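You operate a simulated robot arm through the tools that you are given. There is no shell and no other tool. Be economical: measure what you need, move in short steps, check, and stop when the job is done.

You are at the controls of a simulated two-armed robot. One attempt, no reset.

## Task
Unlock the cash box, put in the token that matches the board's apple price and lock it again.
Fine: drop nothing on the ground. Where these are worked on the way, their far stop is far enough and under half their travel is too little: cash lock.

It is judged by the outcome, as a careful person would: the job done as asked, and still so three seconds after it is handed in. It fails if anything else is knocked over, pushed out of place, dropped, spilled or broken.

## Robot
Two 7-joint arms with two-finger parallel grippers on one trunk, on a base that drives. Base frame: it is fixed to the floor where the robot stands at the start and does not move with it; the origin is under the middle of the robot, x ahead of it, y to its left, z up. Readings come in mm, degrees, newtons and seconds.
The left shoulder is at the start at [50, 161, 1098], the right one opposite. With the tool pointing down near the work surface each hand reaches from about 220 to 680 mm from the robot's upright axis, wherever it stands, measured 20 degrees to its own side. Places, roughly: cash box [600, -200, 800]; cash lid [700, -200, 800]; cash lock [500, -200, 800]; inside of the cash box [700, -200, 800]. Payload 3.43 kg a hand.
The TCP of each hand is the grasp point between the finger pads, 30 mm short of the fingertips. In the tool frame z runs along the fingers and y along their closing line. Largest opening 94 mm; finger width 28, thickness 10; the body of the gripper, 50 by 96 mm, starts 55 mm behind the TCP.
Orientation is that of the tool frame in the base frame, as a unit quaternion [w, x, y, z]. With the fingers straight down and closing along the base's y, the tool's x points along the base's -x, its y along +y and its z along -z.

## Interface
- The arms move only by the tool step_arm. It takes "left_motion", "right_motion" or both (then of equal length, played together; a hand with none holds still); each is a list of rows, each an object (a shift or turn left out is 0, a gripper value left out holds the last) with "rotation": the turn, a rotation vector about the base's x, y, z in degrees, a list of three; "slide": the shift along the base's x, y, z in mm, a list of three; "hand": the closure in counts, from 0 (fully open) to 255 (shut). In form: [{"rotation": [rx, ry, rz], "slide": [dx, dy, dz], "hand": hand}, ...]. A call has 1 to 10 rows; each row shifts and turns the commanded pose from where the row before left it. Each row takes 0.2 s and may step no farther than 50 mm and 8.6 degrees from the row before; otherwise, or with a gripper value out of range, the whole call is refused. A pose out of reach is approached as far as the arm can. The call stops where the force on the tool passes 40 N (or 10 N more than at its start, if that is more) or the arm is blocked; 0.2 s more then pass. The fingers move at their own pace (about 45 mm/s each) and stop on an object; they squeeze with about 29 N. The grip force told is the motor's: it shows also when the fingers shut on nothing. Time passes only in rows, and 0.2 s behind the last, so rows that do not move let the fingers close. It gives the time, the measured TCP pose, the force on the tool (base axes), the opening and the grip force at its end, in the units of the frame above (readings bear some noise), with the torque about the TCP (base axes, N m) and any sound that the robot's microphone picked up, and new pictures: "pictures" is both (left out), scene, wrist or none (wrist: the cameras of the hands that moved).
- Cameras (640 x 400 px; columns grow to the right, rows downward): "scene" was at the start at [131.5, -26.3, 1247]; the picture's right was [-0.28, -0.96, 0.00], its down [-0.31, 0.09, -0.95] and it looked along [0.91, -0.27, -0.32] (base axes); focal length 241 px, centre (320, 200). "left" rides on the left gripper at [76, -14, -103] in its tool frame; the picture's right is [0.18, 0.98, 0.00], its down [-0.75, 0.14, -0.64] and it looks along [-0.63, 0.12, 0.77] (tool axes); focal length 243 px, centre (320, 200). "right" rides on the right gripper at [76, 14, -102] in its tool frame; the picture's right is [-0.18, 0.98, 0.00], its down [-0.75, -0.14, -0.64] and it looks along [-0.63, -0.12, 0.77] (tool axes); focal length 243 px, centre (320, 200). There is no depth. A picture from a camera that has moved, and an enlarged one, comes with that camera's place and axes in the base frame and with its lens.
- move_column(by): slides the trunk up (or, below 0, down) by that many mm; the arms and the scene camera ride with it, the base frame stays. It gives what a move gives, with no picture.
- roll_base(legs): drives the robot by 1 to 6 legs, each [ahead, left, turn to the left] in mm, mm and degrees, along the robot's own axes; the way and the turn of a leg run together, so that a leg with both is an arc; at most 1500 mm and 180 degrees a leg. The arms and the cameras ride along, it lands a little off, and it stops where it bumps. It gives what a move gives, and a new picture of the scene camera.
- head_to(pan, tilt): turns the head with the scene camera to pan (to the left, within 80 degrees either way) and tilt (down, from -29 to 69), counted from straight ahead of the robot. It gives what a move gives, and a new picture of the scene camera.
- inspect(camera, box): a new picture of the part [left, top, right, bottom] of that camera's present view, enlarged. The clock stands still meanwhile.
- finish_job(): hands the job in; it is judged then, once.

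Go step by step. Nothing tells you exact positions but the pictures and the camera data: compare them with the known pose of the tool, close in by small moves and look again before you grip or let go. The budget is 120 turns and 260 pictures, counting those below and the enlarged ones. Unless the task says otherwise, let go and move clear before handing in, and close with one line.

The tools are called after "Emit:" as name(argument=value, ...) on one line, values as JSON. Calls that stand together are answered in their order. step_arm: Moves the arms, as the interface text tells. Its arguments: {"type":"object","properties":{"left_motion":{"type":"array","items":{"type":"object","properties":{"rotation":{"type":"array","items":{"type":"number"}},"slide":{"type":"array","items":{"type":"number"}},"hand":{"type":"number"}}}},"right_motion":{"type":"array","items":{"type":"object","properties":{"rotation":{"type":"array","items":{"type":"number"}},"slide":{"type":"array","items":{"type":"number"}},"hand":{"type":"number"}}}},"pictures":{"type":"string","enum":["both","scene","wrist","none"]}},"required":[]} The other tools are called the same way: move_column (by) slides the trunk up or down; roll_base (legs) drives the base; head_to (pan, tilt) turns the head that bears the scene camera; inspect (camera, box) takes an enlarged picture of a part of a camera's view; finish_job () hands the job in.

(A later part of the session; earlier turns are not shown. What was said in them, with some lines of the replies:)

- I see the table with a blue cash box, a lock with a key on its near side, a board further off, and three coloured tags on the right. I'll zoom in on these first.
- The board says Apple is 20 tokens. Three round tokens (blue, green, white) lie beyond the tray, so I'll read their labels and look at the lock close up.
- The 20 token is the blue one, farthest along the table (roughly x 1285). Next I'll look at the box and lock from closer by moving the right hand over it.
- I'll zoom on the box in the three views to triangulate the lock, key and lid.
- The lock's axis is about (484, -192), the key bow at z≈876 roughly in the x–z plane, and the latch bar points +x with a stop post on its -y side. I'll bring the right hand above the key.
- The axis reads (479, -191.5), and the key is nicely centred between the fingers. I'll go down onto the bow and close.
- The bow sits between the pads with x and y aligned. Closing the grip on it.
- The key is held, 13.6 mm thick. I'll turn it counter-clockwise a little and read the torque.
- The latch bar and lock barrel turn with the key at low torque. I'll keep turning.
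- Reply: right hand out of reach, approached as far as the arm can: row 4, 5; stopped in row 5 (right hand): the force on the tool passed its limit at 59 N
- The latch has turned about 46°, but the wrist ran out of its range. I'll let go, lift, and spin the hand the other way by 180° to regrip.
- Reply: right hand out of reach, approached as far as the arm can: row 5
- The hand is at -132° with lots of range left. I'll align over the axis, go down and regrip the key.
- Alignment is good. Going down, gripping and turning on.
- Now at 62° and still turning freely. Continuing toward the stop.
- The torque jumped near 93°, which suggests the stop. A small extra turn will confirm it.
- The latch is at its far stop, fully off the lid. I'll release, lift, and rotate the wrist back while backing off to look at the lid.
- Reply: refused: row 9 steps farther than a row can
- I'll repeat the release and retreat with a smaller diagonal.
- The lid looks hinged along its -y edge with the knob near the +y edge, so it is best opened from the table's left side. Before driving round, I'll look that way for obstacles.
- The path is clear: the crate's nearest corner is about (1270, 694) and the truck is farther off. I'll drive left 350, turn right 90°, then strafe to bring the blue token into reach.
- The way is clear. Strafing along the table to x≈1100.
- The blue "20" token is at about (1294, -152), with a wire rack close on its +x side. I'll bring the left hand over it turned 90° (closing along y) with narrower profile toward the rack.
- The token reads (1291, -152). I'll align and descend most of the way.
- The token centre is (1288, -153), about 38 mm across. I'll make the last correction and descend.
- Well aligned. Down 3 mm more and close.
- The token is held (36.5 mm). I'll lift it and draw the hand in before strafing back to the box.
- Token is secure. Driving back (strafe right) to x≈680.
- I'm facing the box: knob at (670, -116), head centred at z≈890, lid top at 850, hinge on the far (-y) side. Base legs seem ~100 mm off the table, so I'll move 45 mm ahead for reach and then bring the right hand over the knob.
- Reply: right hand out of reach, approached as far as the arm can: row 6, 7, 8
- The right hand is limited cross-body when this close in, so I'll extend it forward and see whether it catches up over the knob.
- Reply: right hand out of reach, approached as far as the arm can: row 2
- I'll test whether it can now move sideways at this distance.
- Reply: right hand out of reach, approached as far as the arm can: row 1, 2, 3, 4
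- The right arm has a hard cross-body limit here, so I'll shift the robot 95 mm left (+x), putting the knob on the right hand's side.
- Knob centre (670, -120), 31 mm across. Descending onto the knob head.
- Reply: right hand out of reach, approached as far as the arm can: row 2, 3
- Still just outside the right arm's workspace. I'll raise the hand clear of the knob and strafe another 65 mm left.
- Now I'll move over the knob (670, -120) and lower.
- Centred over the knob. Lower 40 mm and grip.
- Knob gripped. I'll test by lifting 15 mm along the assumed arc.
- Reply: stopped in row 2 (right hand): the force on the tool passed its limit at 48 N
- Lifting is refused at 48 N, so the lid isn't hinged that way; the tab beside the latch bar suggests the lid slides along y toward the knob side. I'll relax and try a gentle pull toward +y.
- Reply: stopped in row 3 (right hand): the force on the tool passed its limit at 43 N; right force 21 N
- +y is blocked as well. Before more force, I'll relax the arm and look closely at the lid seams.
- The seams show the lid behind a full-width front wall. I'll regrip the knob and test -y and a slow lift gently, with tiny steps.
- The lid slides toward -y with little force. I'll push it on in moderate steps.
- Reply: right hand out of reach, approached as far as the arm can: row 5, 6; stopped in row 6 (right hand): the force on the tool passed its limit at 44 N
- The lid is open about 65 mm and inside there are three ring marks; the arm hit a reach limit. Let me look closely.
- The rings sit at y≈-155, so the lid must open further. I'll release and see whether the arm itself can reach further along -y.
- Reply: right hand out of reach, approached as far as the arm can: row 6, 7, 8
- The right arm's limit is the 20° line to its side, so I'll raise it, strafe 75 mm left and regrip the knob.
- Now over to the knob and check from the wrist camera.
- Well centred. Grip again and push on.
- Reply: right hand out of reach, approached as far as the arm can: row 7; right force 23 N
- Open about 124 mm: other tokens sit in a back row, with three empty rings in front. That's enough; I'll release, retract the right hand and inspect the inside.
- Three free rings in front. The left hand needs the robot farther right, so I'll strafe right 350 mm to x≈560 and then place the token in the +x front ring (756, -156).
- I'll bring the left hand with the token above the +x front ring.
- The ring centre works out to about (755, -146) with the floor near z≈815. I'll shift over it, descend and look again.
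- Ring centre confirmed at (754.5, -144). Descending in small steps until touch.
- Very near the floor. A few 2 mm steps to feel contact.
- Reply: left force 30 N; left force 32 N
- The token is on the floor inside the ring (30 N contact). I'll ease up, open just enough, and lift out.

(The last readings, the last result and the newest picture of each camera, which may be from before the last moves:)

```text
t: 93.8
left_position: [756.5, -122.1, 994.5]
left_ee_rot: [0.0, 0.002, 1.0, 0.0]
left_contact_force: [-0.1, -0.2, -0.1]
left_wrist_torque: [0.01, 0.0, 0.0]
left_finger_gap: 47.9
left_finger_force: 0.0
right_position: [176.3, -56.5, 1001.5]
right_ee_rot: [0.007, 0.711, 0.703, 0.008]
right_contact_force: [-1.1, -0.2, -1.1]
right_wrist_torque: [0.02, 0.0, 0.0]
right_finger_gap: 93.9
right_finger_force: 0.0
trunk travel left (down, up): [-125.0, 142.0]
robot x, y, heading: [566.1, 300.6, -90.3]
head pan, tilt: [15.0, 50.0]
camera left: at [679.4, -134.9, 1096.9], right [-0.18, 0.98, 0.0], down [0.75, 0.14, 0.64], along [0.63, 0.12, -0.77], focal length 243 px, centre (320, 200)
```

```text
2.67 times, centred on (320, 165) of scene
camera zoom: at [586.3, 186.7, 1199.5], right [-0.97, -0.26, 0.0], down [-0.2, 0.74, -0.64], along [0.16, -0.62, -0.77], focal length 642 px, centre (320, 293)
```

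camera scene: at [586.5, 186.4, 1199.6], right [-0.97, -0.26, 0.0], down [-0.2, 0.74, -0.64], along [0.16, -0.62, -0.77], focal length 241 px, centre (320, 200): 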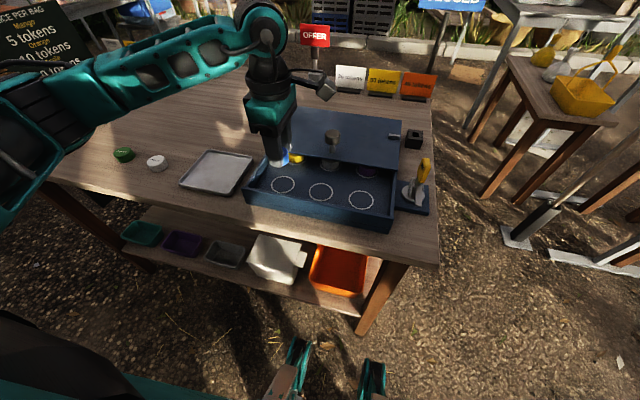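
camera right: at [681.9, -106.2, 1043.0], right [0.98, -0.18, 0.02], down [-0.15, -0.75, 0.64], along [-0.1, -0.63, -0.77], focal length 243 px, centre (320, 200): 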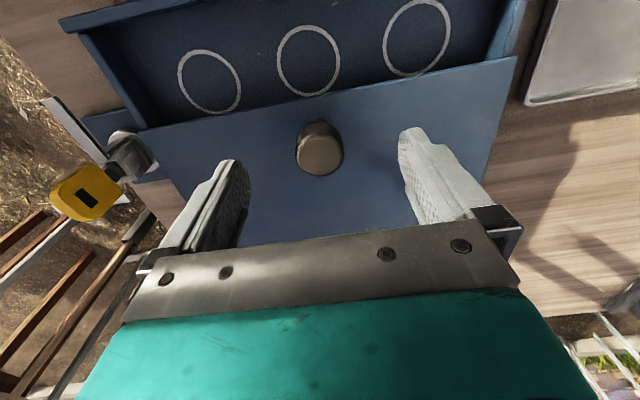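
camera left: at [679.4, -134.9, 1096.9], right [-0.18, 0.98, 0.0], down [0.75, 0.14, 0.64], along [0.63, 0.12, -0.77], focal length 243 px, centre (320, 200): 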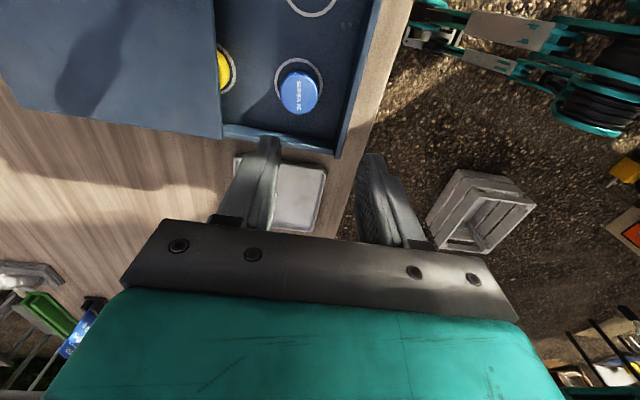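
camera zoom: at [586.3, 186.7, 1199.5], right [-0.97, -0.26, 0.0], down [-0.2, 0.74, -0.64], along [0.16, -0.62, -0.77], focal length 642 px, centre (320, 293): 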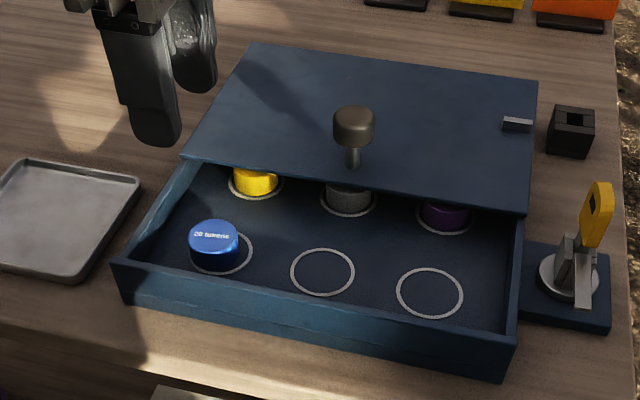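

The blue token rests in the box beside its ring mark. Now to close the lid with the left hand: I'll tuck the right hand in and strafe right 100 mm so the knob is on the left hand's side.

Emit:
step_arm(right_motion=[{"slide": [35, 0, 10]}, {"slide": [35, 0, 10]}, {"slide": [35, 0, 10]}], left_motion=[{"slide": [0, 20, 20], "hand": 0}, {"slide": [0, 0, 20], "hand": 0}, {"slide": [0, 0, 0], "hand": 0}], pictures="none")

Emit:
roll_base(legs=[[0, -105, 0]])

```text
t: 94.6
left_position: [755.3, -101.6, 1032.7]
left_ee_rot: [0.0, 0.001, 1.0, 0.0]
left_contact_force: [0.0, 0.1, 0.3]
left_wrist_torque: [-0.01, 0.01, -0.04]
left_finger_gap: 94.0
left_finger_force: 0.1
right_position: [282.9, -53.5, 1031.1]
right_ee_rot: [0.006, 0.711, 0.703, 0.007]
right_contact_force: [1.7, 0.7, -0.1]
right_wrist_torque: [0.02, 0.02, 0.0]
right_finger_gap: 94.1
right_finger_force: 0.0
trunk travel left (down, up): [-125.0, 142.0]
robot x, y, heading: [563.3, 297.4, -90.3]
head pan, tilt: [15.0, 50.0]
```

```text
t: 96.2
left_position: [651.7, -101.3, 1032.5]
left_ee_rot: [-0.001, 0.002, 1.0, 0.001]
left_contact_force: [0.6, -1.1, -0.2]
left_wrist_torque: [0.0, -0.02, 0.0]
left_finger_gap: 93.8
left_finger_force: 0.1
right_position: [178.3, -54.5, 1031.5]
right_ee_rot: [0.007, 0.712, 0.702, 0.008]
right_contact_force: [0.5, -0.2, 0.6]
right_wrist_torque: [-0.01, -0.01, -0.01]
right_finger_gap: 93.9
right_finger_force: 0.0
trunk travel left (down, up): [-125.0, 142.0]
robot x, y, heading: [462.1, 302.4, -90.4]
head pan, tilt: [15.0, 50.0]
camera scene: at [482.0, 186.9, 1199.6], right [-0.97, -0.25, 0.0], down [-0.19, 0.74, -0.64], along [0.16, -0.62, -0.77], focal length 241 px, centre (320, 200)
```

scene: 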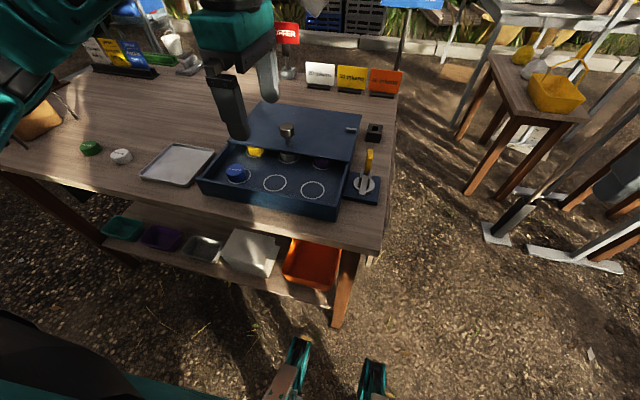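

Moving the left hand above the knob at about (669, -242).

Emit:
step_arm(left_motion=[{"slide": [8, -45, 0]}, {"slide": [8, -48, 0]}, {"slide": [2, -48, 0]}, {"slide": [0, 0, -45]}, {"slide": [0, 0, -45]}], pictures="wrist")

Emit:
inspect(camera="left", box=[200, 60, 440, 240])

```text
t: 97.4
left_position: [669.1, -242.4, 940.2]
left_ee_rot: [0.0, 0.003, 1.0, -0.002]
left_contact_force: [0.1, -0.1, -0.2]
left_wrist_torque: [0.01, -0.03, -0.01]
left_finger_gap: 93.9
left_finger_force: 0.1
right_position: [177.1, -53.3, 1031.0]
right_ee_rot: [0.007, 0.712, 0.703, 0.007]
right_contact_force: [0.1, 0.3, 0.0]
right_wrist_torque: [0.03, -0.02, 0.0]
right_finger_gap: 94.0
right_finger_force: 0.0
trunk travel left (down, up): [-125.0, 142.0]
robot x, y, heading: [458.8, 300.0, -90.5]
head pan, tilt: [15.0, 50.0]
camera left: at [592.7, -255.9, 1042.5], right [-0.18, 0.98, 0.0], down [0.75, 0.14, 0.64], along [0.63, 0.11, -0.77], focal length 243 px, centre (320, 200)
```

left: 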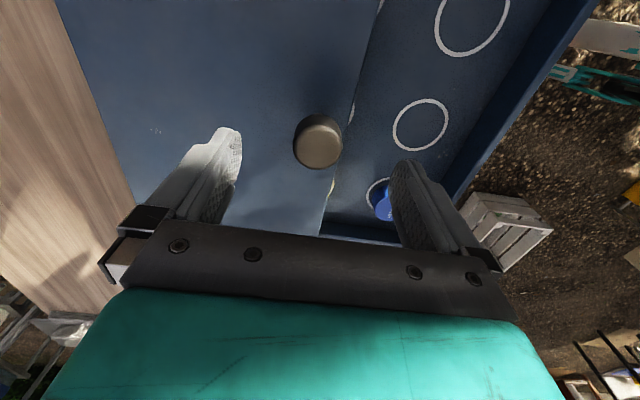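

```text
2.22 times, centred on (320, 150) of left
camera zoom: at [592.7, -255.9, 1042.5], right [-0.18, 0.98, 0.0], down [0.75, 0.14, 0.64], along [0.63, 0.11, -0.77], focal length 539 px, centre (320, 311)
```

zoom: 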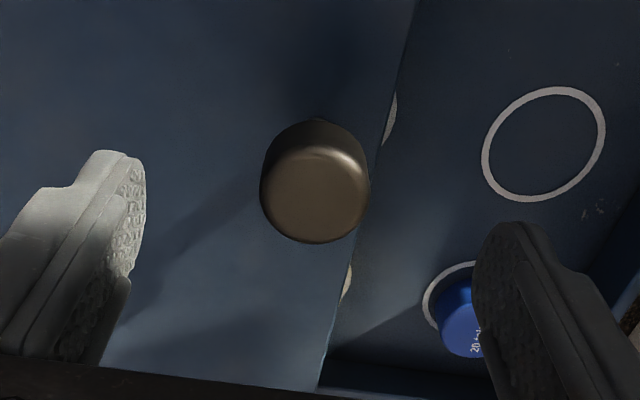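

Knob at about (665, -243). I'll shift 3 mm, lower and grip.

Emit:
step_arm(left_motion=[{"slide": [-3, 0, -23]}, {"slide": [0, 0, -23]}, {"hand": 255}, {"hand": 255}, {"hand": 255}, {"hand": 255}, {"hand": 255}], pictures="none")

Emit:
step_arm(left_motion=[{"slide": [0, 6, 0]}, {"slide": [0, 10, 0]}, {"slide": [0, 10, 0]}, {"slide": [0, 10, 0]}, {"slide": [0, 10, 0]}, {"slide": [0, 10, 0]}, {"slide": [0, 10, 0]}], pictures="scene")

```text
t: 99.0
left_position: [665.6, -243.4, 897.5]
left_ee_rot: [0.001, 0.002, 1.0, 0.0]
left_contact_force: [2.6, -0.4, -0.2]
left_wrist_torque: [-0.02, 0.01, 0.0]
left_finger_gap: 33.6
left_finger_force: 41.7
right_position: [177.8, -53.5, 1031.5]
right_ee_rot: [0.006, 0.711, 0.703, 0.008]
right_contact_force: [-0.4, 0.2, 0.0]
right_wrist_torque: [0.04, 0.0, -0.02]
right_finger_gap: 94.1
right_finger_force: 0.1
trunk travel left (down, up): [-125.0, 142.0]
robot x, y, heading: [462.6, 301.6, -90.0]
head pan, tilt: [15.0, 50.0]
```

```text
t: 100.6
left_position: [666.7, -176.0, 895.6]
left_ee_rot: [0.0, 0.003, 1.0, 0.0]
left_contact_force: [0.2, -0.2, 1.2]
left_wrist_torque: [0.08, 0.02, 0.04]
left_finger_gap: 33.5
left_finger_force: 45.4
right_position: [178.6, -54.5, 1031.4]
right_ee_rot: [0.006, 0.711, 0.703, 0.007]
right_contact_force: [0.2, 0.9, 0.7]
right_wrist_torque: [-0.01, 0.0, 0.01]
right_finger_gap: 93.7
right_finger_force: 0.0
trunk travel left (down, up): [-125.0, 142.0]
robot x, y, heading: [463.7, 301.8, -90.3]
head pan, tilt: [15.0, 50.0]
camera scene: at [482.2, 186.9, 1199.6], right [-0.97, -0.25, 0.0], down [-0.19, 0.74, -0.64], along [0.16, -0.62, -0.77], focal length 241 px, centre (320, 200)
```

scene: 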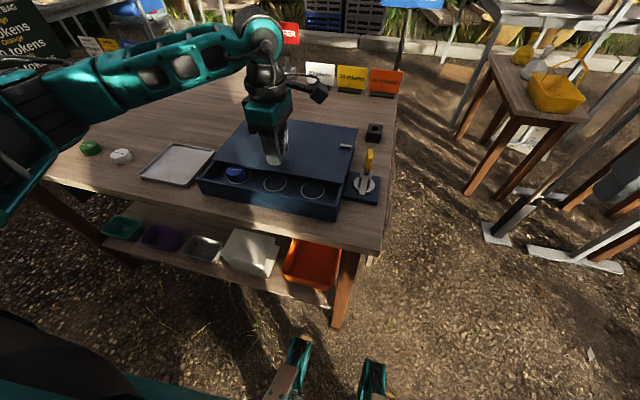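

The lid slides closed smoothly. Continuing to its closed stop.

Emit:
step_arm(left_motion=[{"slide": [0, 10, 0]}, {"slide": [0, 10, 0]}, {"slide": [0, 10, 0]}, {"slide": [0, 10, 0]}, {"slide": [0, 8, 0]}, {"slide": [0, 5, 0]}, {"slide": [0, 4, 0]}, {"slide": [0, 4, 0]}], pictures="none")

Emit:
inspect(camera="scene", box=[190, 90, 390, 230])

```text
t: 102.4
left_position: [667.6, -120.5, 897.9]
left_ee_rot: [-0.001, 0.001, 1.0, -0.002]
left_contact_force: [-12.4, -30.3, -10.5]
left_wrist_torque: [0.13, -0.28, -0.22]
left_finger_gap: 33.4
left_finger_force: 45.4
right_position: [176.4, -56.8, 1028.3]
right_ee_rot: [0.006, 0.712, 0.702, 0.01]
right_contact_force: [0.8, 0.6, -0.9]
right_wrist_torque: [-0.01, -0.04, -0.02]
right_finger_gap: 94.1
right_finger_force: 0.1
trunk travel left (down, up): [-125.0, 142.0]
robot x, y, heading: [462.7, 303.5, -90.2]
head pan, tilt: [15.0, 50.0]
```

```text
2.86 times, centred on (290, 160) of scene
camera zoom: at [481.2, 183.2, 1199.0], right [-0.97, -0.25, 0.0], down [-0.19, 0.74, -0.64], along [0.16, -0.62, -0.77], focal length 688 px, centre (406, 314)
```

zoom: 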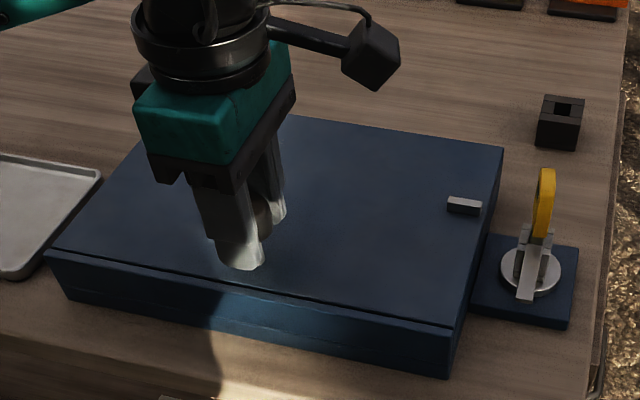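

The lid is fully closed against its stop. I'll release, lift the left hand, and strafe left so the right hand can work the lock.

Emit:
step_arm(left_motion=[{"slide": [0, -3, 0]}, {"hand": 0}, {"hand": 0}, {"hand": 0}, {"hand": 0}, {"slide": [0, 0, 40]}, {"slide": [0, 0, 45]}, {"slide": [0, 0, 45]}, {"slide": [20, 30, 20]}, {"slide": [20, 30, 0]}], pictures="none")

Emit:
roll_base(legs=[[0, 238, 0]])

Emit:
head_to(pan=-15, tilt=50)

Emit:
inspect(camera="scene", box=[260, 90, 440, 240])

```text
t: 104.6
left_position: [707.9, -58.0, 1045.8]
left_ee_rot: [0.0, 0.002, 1.0, 0.001]
left_contact_force: [-0.2, 0.6, 0.3]
left_wrist_torque: [-0.05, -0.02, -0.02]
left_finger_gap: 93.9
left_finger_force: 0.1
right_position: [177.3, -53.5, 1030.8]
right_ee_rot: [0.005, 0.712, 0.703, 0.008]
right_contact_force: [-0.2, -0.9, -0.2]
right_wrist_torque: [0.01, 0.02, 0.04]
right_finger_gap: 94.3
right_finger_force: 0.0
trunk travel left (down, up): [-125.0, 142.0]
robot x, y, heading: [462.5, 300.8, -90.3]
head pan, tilt: [15.0, 50.0]
```

```text
t: 107.3
left_position: [942.1, -58.4, 1045.0]
left_ee_rot: [0.0, 0.004, 1.0, 0.0]
left_contact_force: [0.0, -0.7, -0.1]
left_wrist_torque: [-0.01, 0.01, -0.01]
left_finger_gap: 94.0
left_finger_force: 0.1
right_position: [412.6, -54.3, 1030.1]
right_ee_rot: [0.006, 0.712, 0.702, 0.007]
right_contact_force: [-0.3, 0.2, 0.1]
right_wrist_torque: [-0.02, 0.02, -0.01]
right_finger_gap: 93.8
right_finger_force: 0.1
trunk travel left (down, up): [-125.0, 142.0]
robot x, y, heading: [696.8, 299.0, -90.6]
head pan, tilt: [15.0, 50.0]
camera scene: at [717.0, 185.6, 1199.5], right [-0.97, -0.25, 0.0], down [-0.19, 0.74, -0.64], along [0.16, -0.62, -0.77], focal length 241 px, centre (320, 200)
```

scene: 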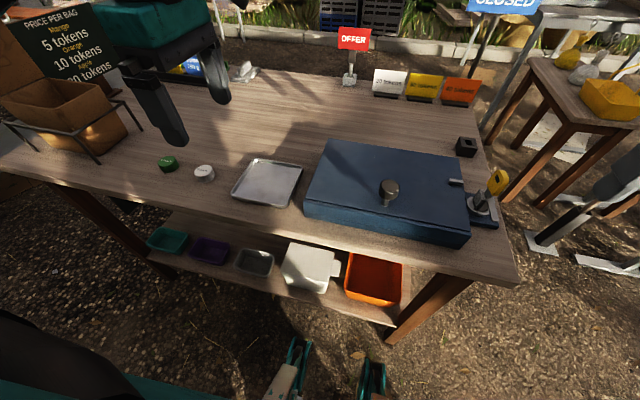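

```text
t: 108.2
left_position: [941.9, -58.0, 1045.3]
left_ee_rot: [0.0, 0.004, 1.0, 0.0]
left_contact_force: [0.5, -0.6, 0.2]
left_wrist_torque: [-0.01, -0.01, 0.02]
left_finger_gap: 93.7
left_finger_force: 0.0
right_position: [411.4, -54.5, 1031.4]
right_ee_rot: [0.006, 0.712, 0.702, 0.008]
right_contact_force: [0.3, 0.3, -0.1]
right_wrist_torque: [-0.02, 0.01, -0.04]
right_finger_gap: 94.3
right_finger_force: 0.0
trunk travel left (down, up): [-125.0, 142.0]
robot x, y, heading: [696.1, 300.0, -90.3]
head pan, tilt: [-15.0, 50.0]
camera scene: at [677.0, 185.8, 1199.5], right [-0.96, 0.26, 0.0], down [0.2, 0.74, -0.64], along [-0.17, -0.62, -0.77], focal length 241 px, centre (320, 200)
```

scene: 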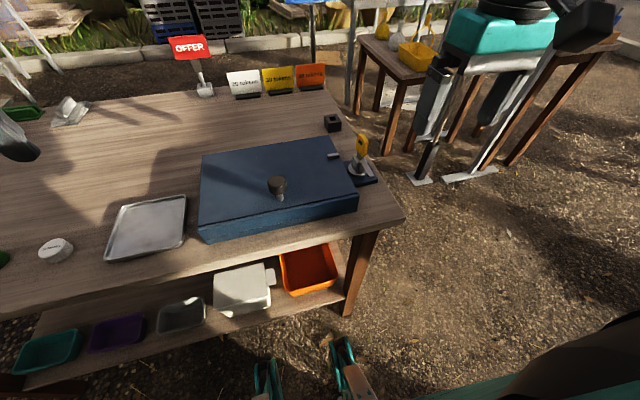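

```text
2.67 times, centred on (350, 165) of scene
camera zoom: at [677.0, 185.8, 1199.5], right [-0.96, 0.26, 0.0], down [0.2, 0.74, -0.64], along [-0.17, -0.62, -0.77], focal length 642 px, centre (240, 293)
```

zoom: 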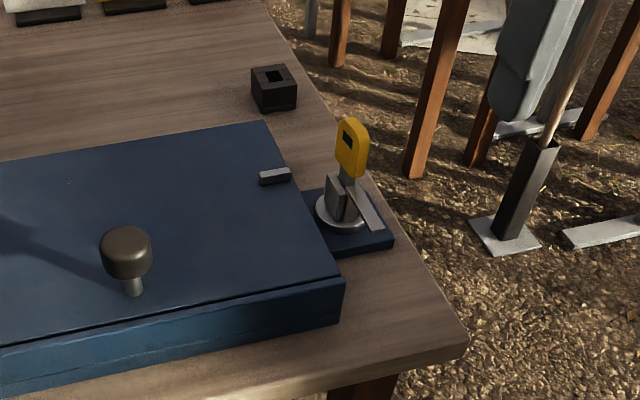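

Bringing the right hand above the key.

Emit:
step_arm(right_motion=[{"slide": [17, -34, 0]}, {"slide": [17, -34, 0]}, {"slide": [17, -34, 0]}, {"slide": [17, -34, -30]}, {"slide": [0, 0, -45]}], pictures="wrist")

Emit:
inspect(camera="right", box=[220, 40, 420, 240])

```text
t: 109.4
left_position: [941.1, -57.9, 1045.3]
left_ee_rot: [0.0, 0.004, 1.0, -0.001]
left_contact_force: [-0.6, -0.1, 0.1]
left_wrist_torque: [-0.03, 0.0, -0.01]
left_finger_gap: 93.9
left_finger_force: 0.0
right_position: [477.4, -189.9, 954.9]
right_ee_rot: [0.007, 0.712, 0.702, 0.008]
right_contact_force: [-0.8, 0.4, 0.0]
right_wrist_torque: [0.0, -0.03, -0.01]
right_finger_gap: 94.0
right_finger_force: 0.1
trunk travel left (down, up): [-125.0, 142.0]
robot x, y, heading: [695.4, 301.4, -90.3]
head pan, tilt: [-15.0, 50.0]
camera right: at [490.6, -114.4, 1058.0], right [0.98, -0.2, 0.02], down [-0.16, -0.75, 0.64], along [-0.11, -0.63, -0.77], focal length 243 px, centre (320, 200)
```

right: 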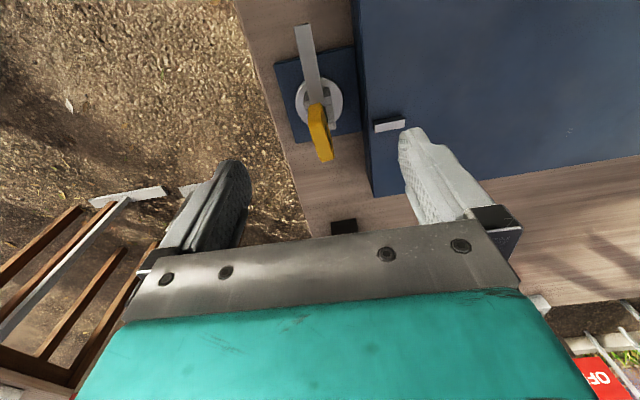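

```text
2.00 times, centred on (320, 140) of right
camera zoom: at [490.6, -114.4, 1058.0], right [0.98, -0.2, 0.02], down [-0.16, -0.75, 0.64], along [-0.11, -0.63, -0.77], focal length 485 px, centre (320, 320)
```

zoom: 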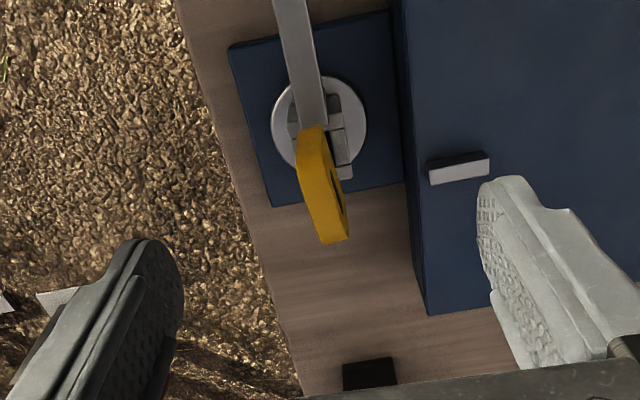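

Aligned on the axis (480, -191). To stay clear of the lid's tab I'll narrow the opening to 60 mm, descend and grip.

Emit:
step_arm(right_motion=[{"slide": [2, -1, 0], "hand": 92, "rotation": [0, 0, 2]}, {"hand": 92}, {"slide": [0, 0, -35]}, {"slide": [0, 0, -35]}, {"hand": 255}, {"hand": 255}, {"hand": 255}, {"hand": 255}], pictures="wrist")

```text
t: 111.2
left_position: [941.9, -58.0, 1046.8]
left_ee_rot: [0.0, 0.004, 1.0, 0.0]
left_contact_force: [0.6, -0.9, 0.8]
left_wrist_torque: [0.04, 0.0, 0.02]
left_finger_gap: 94.1
left_finger_force: 0.0
right_position: [479.8, -191.1, 885.0]
right_ee_rot: [0.006, 0.7, 0.714, 0.007]
right_contact_force: [-2.0, 0.5, 0.1]
right_wrist_torque: [0.02, 0.09, 0.0]
right_finger_gap: 13.3
right_finger_force: 29.2
trunk travel left (down, up): [-125.0, 142.0]
robot x, y, heading: [696.2, 302.6, -90.2]
head pan, tilt: [-15.0, 50.0]
camera right: at [490.2, -115.7, 988.6], right [0.99, -0.16, 0.02], down [-0.14, -0.76, 0.64], along [-0.09, -0.63, -0.77], focal length 243 px, centre (320, 200)
```

right: 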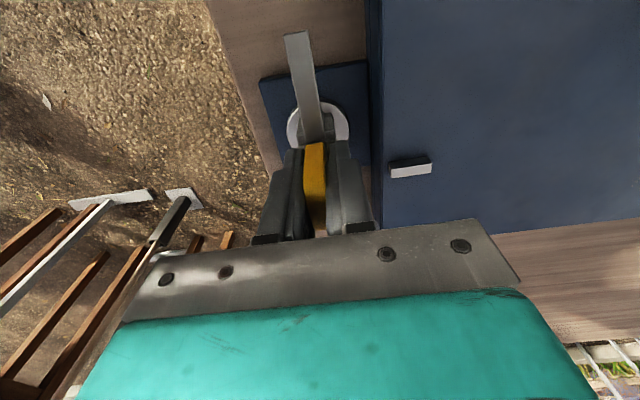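

The key is gripped. Turning it clockwise to bring the latch back over the lid.

Emit:
step_arm(right_motion=[{"rotation": [0, 0, -7]}, {"rotation": [0, 0, -8]}, {"rotation": [0, 0, -8]}, {"rotation": [0, 0, -8]}, {"rotation": [0, 0, -8]}, {"rotation": [0, 0, -8]}], pictures="wrist")

```text
t: 112.6
left_position: [942.4, -57.7, 1044.9]
left_ee_rot: [-0.001, 0.004, 1.0, 0.0]
left_contact_force: [0.1, 0.2, -0.2]
left_wrist_torque: [0.01, 0.0, -0.02]
left_finger_gap: 94.0
left_finger_force: 0.1
right_position: [481.1, -190.0, 885.7]
right_ee_rot: [0.009, 0.927, 0.375, 0.005]
right_contact_force: [-9.2, 3.1, 0.2]
right_wrist_torque: [0.06, 0.4, 0.0]
right_finger_gap: 13.6
right_finger_force: 28.7
trunk travel left (down, up): [-125.0, 142.0]
robot x, y, heading: [699.2, 303.0, -90.2]
head pan, tilt: [-15.0, 50.0]
camera right: at [543.8, -147.3, 988.8], right [0.55, -0.83, 0.02], down [-0.65, -0.41, 0.64], along [-0.52, -0.36, -0.77], focal length 243 px, centre (320, 200)
```

right: 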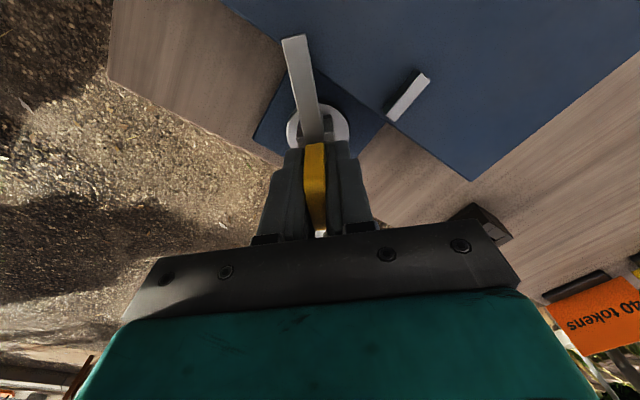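

Halfway (about 44° left). Continuing toward the locked stop.

Emit:
step_arm(right_motion=[{"rotation": [0, 0, -8]}, {"rotation": [0, 0, -8]}, {"rotation": [0, 0, -8]}, {"rotation": [0, 0, -8]}, {"rotation": [0, 0, -7]}], pictures="wrist")

```text
t: 113.8
left_position: [940.7, -57.9, 1046.1]
left_ee_rot: [0.0, 0.003, 1.0, 0.0]
left_contact_force: [-0.4, -0.2, -0.5]
left_wrist_torque: [-0.01, 0.02, -0.02]
left_finger_gap: 93.8
left_finger_force: 0.0
right_position: [481.1, -191.0, 885.2]
right_ee_rot: [0.01, 0.999, 0.045, 0.001]
right_contact_force: [-9.2, 3.6, -0.9]
right_wrist_torque: [0.22, 0.41, 0.01]
right_finger_gap: 13.4
right_finger_force: 28.6
trunk travel left (down, up): [-125.0, 142.0]
robot x, y, heading: [696.0, 301.2, -90.5]
head pan, tilt: [-15.0, 50.0]
camera right: at [557.6, -197.2, 988.8], right [-0.1, -1.0, 0.02], down [-0.77, 0.09, 0.64], along [-0.64, 0.05, -0.77], focal length 243 px, centre (320, 200)
```

right: 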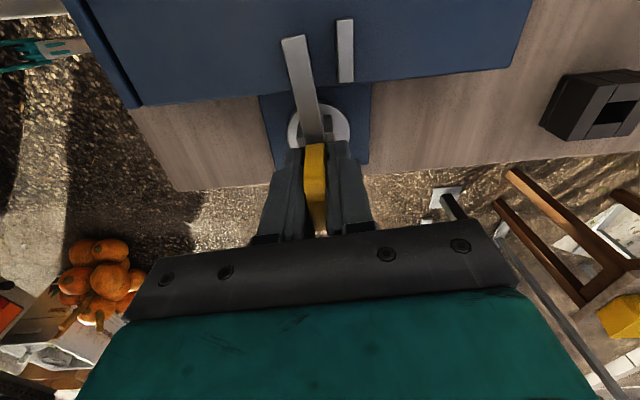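

5° remain with no stop felt yet. Turning on in small steps.

Emit:
step_arm(right_motion=[{"rotation": [0, 0, -3]}, {"rotation": [0, 0, -3]}], pictures="none")

Emit:
step_arm(right_motion=[{"rotation": [0, 0, -3]}, {"rotation": [0, 0, -2]}], pictures="wrist")

```text
t: 114.4
left_position: [940.9, -58.9, 1045.1]
left_ee_rot: [0.0, 0.003, 1.0, 0.0]
left_contact_force: [-0.1, -0.2, -0.5]
left_wrist_torque: [0.02, 0.01, 0.04]
left_finger_gap: 94.0
left_finger_force: 0.0
right_position: [481.4, -191.3, 886.1]
right_ee_rot: [0.01, 1.0, -0.007, 0.0]
right_contact_force: [-11.1, 4.7, -0.4]
right_wrist_torque: [0.19, 0.51, 0.06]
right_finger_gap: 13.7
right_finger_force: 29.0
trunk travel left (down, up): [-125.0, 142.0]
robot x, y, heading: [695.3, 302.3, -90.1]
head pan, tilt: [-15.0, 50.0]
```

```text
t: 115.0
left_position: [941.5, -58.1, 1046.2]
left_ee_rot: [0.0, 0.003, 1.0, -0.001]
left_contact_force: [-1.3, -0.6, 0.3]
left_wrist_torque: [-0.01, -0.03, -0.01]
left_finger_gap: 94.0
left_finger_force: 0.1
right_position: [481.1, -190.3, 887.0]
right_ee_rot: [0.008, 0.999, -0.05, -0.001]
right_contact_force: [-13.0, 9.9, -0.4]
right_wrist_torque: [0.3, 0.41, 0.28]
right_finger_gap: 13.4
right_finger_force: 29.2
trunk travel left (down, up): [-125.0, 142.0]
robot x, y, heading: [696.3, 302.2, -90.4]
head pan, tilt: [-15.0, 50.0]
camera right: at [555.3, -210.7, 988.8], right [-0.28, -0.96, 0.02], down [-0.73, 0.23, 0.64], along [-0.62, 0.17, -0.77], focal length 243 px, centre (320, 200)
```

right: 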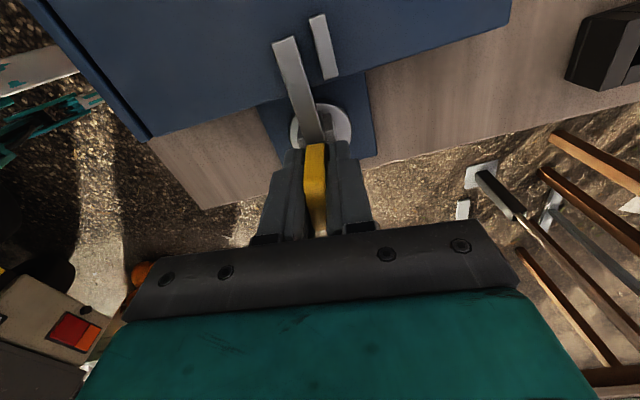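

The stop is reached at ~0° with the latch lying over the lid beside its tab. I'll relax, release and lift off, then verify.

Emit:
step_arm(right_motion=[{"rotation": [0, 0, 5]}, {"hand": 60}, {"hand": 60}, {"hand": 60}, {"slide": [0, 0, 40]}, {"slide": [0, 0, 45]}, {"slide": [0, 0, 45]}, {"slide": [-20, 40, 10]}, {"slide": [-20, 40, 0]}, {"slide": [-20, 40, 0]}], pictures="scene")

Emit:
inspect(camera="scene", box=[190, 90, 440, 260])

Emit:
inspect(camera="scene", box=[310, 120, 400, 200])

```text
t: 117.2
left_position: [942.2, -59.1, 1045.7]
left_ee_rot: [-0.001, 0.004, 1.0, 0.0]
left_contact_force: [0.4, 0.5, 0.2]
left_wrist_torque: [-0.01, 0.0, -0.01]
left_finger_gap: 93.9
left_finger_force: 0.1
right_position: [419.1, -70.4, 1025.6]
right_ee_rot: [0.011, 1.0, -0.007, 0.002]
right_contact_force: [0.8, 0.4, -0.9]
right_wrist_torque: [0.02, -0.03, -0.02]
right_finger_gap: 72.1
right_finger_force: 0.0
trunk travel left (down, up): [-125.0, 142.0]
robot x, y, heading: [696.6, 299.3, -90.6]
head pan, tilt: [-15.0, 50.0]
camera scene: at [676.6, 186.3, 1199.6], right [-0.96, 0.27, 0.0], down [0.2, 0.74, -0.64], along [-0.17, -0.62, -0.77], focal length 241 px, centre (320, 200)
```

scene: 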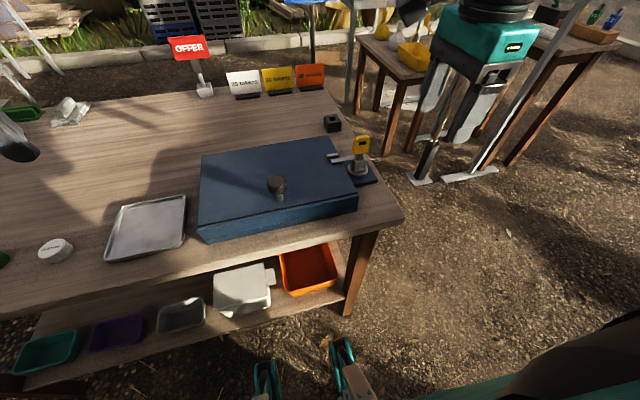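

```text
2.35 times, centred on (315, 175) of scene
camera zoom: at [676.6, 186.3, 1199.6], right [-0.96, 0.27, 0.0], down [0.2, 0.74, -0.64], along [-0.17, -0.62, -0.77], focal length 566 px, centre (332, 259)
```

zoom: 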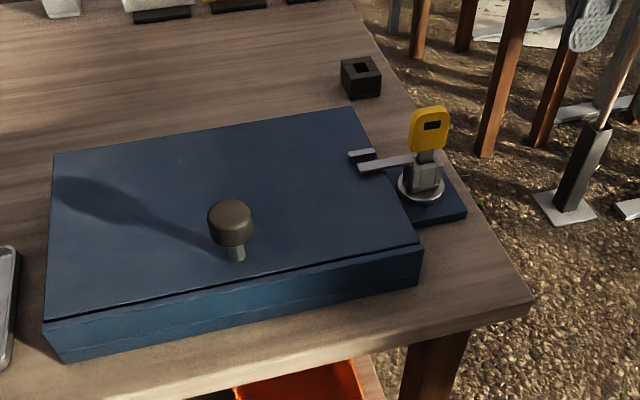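

```text
5.00 times, centred on (355, 160) of scene
camera zoom: at [676.6, 186.3, 1199.6], right [-0.96, 0.27, 0.0], down [0.2, 0.74, -0.64], along [-0.17, -0.62, -0.77], focal length 1203 px, centre (145, 400)
```

zoom: 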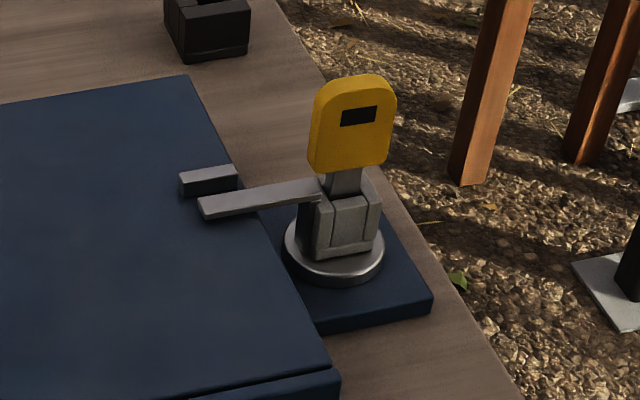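

The lid is shut with the latch back over it beside the tab, as at the start. Both hands are clear, so I'm handing in.

Emit:
finish_job()

```text
The job is handed in.
```

The blue 20-token piece, matching the board's apple price, is in the cash box. The lid is closed and locked again, nothing was dropped, and both hands are clear.
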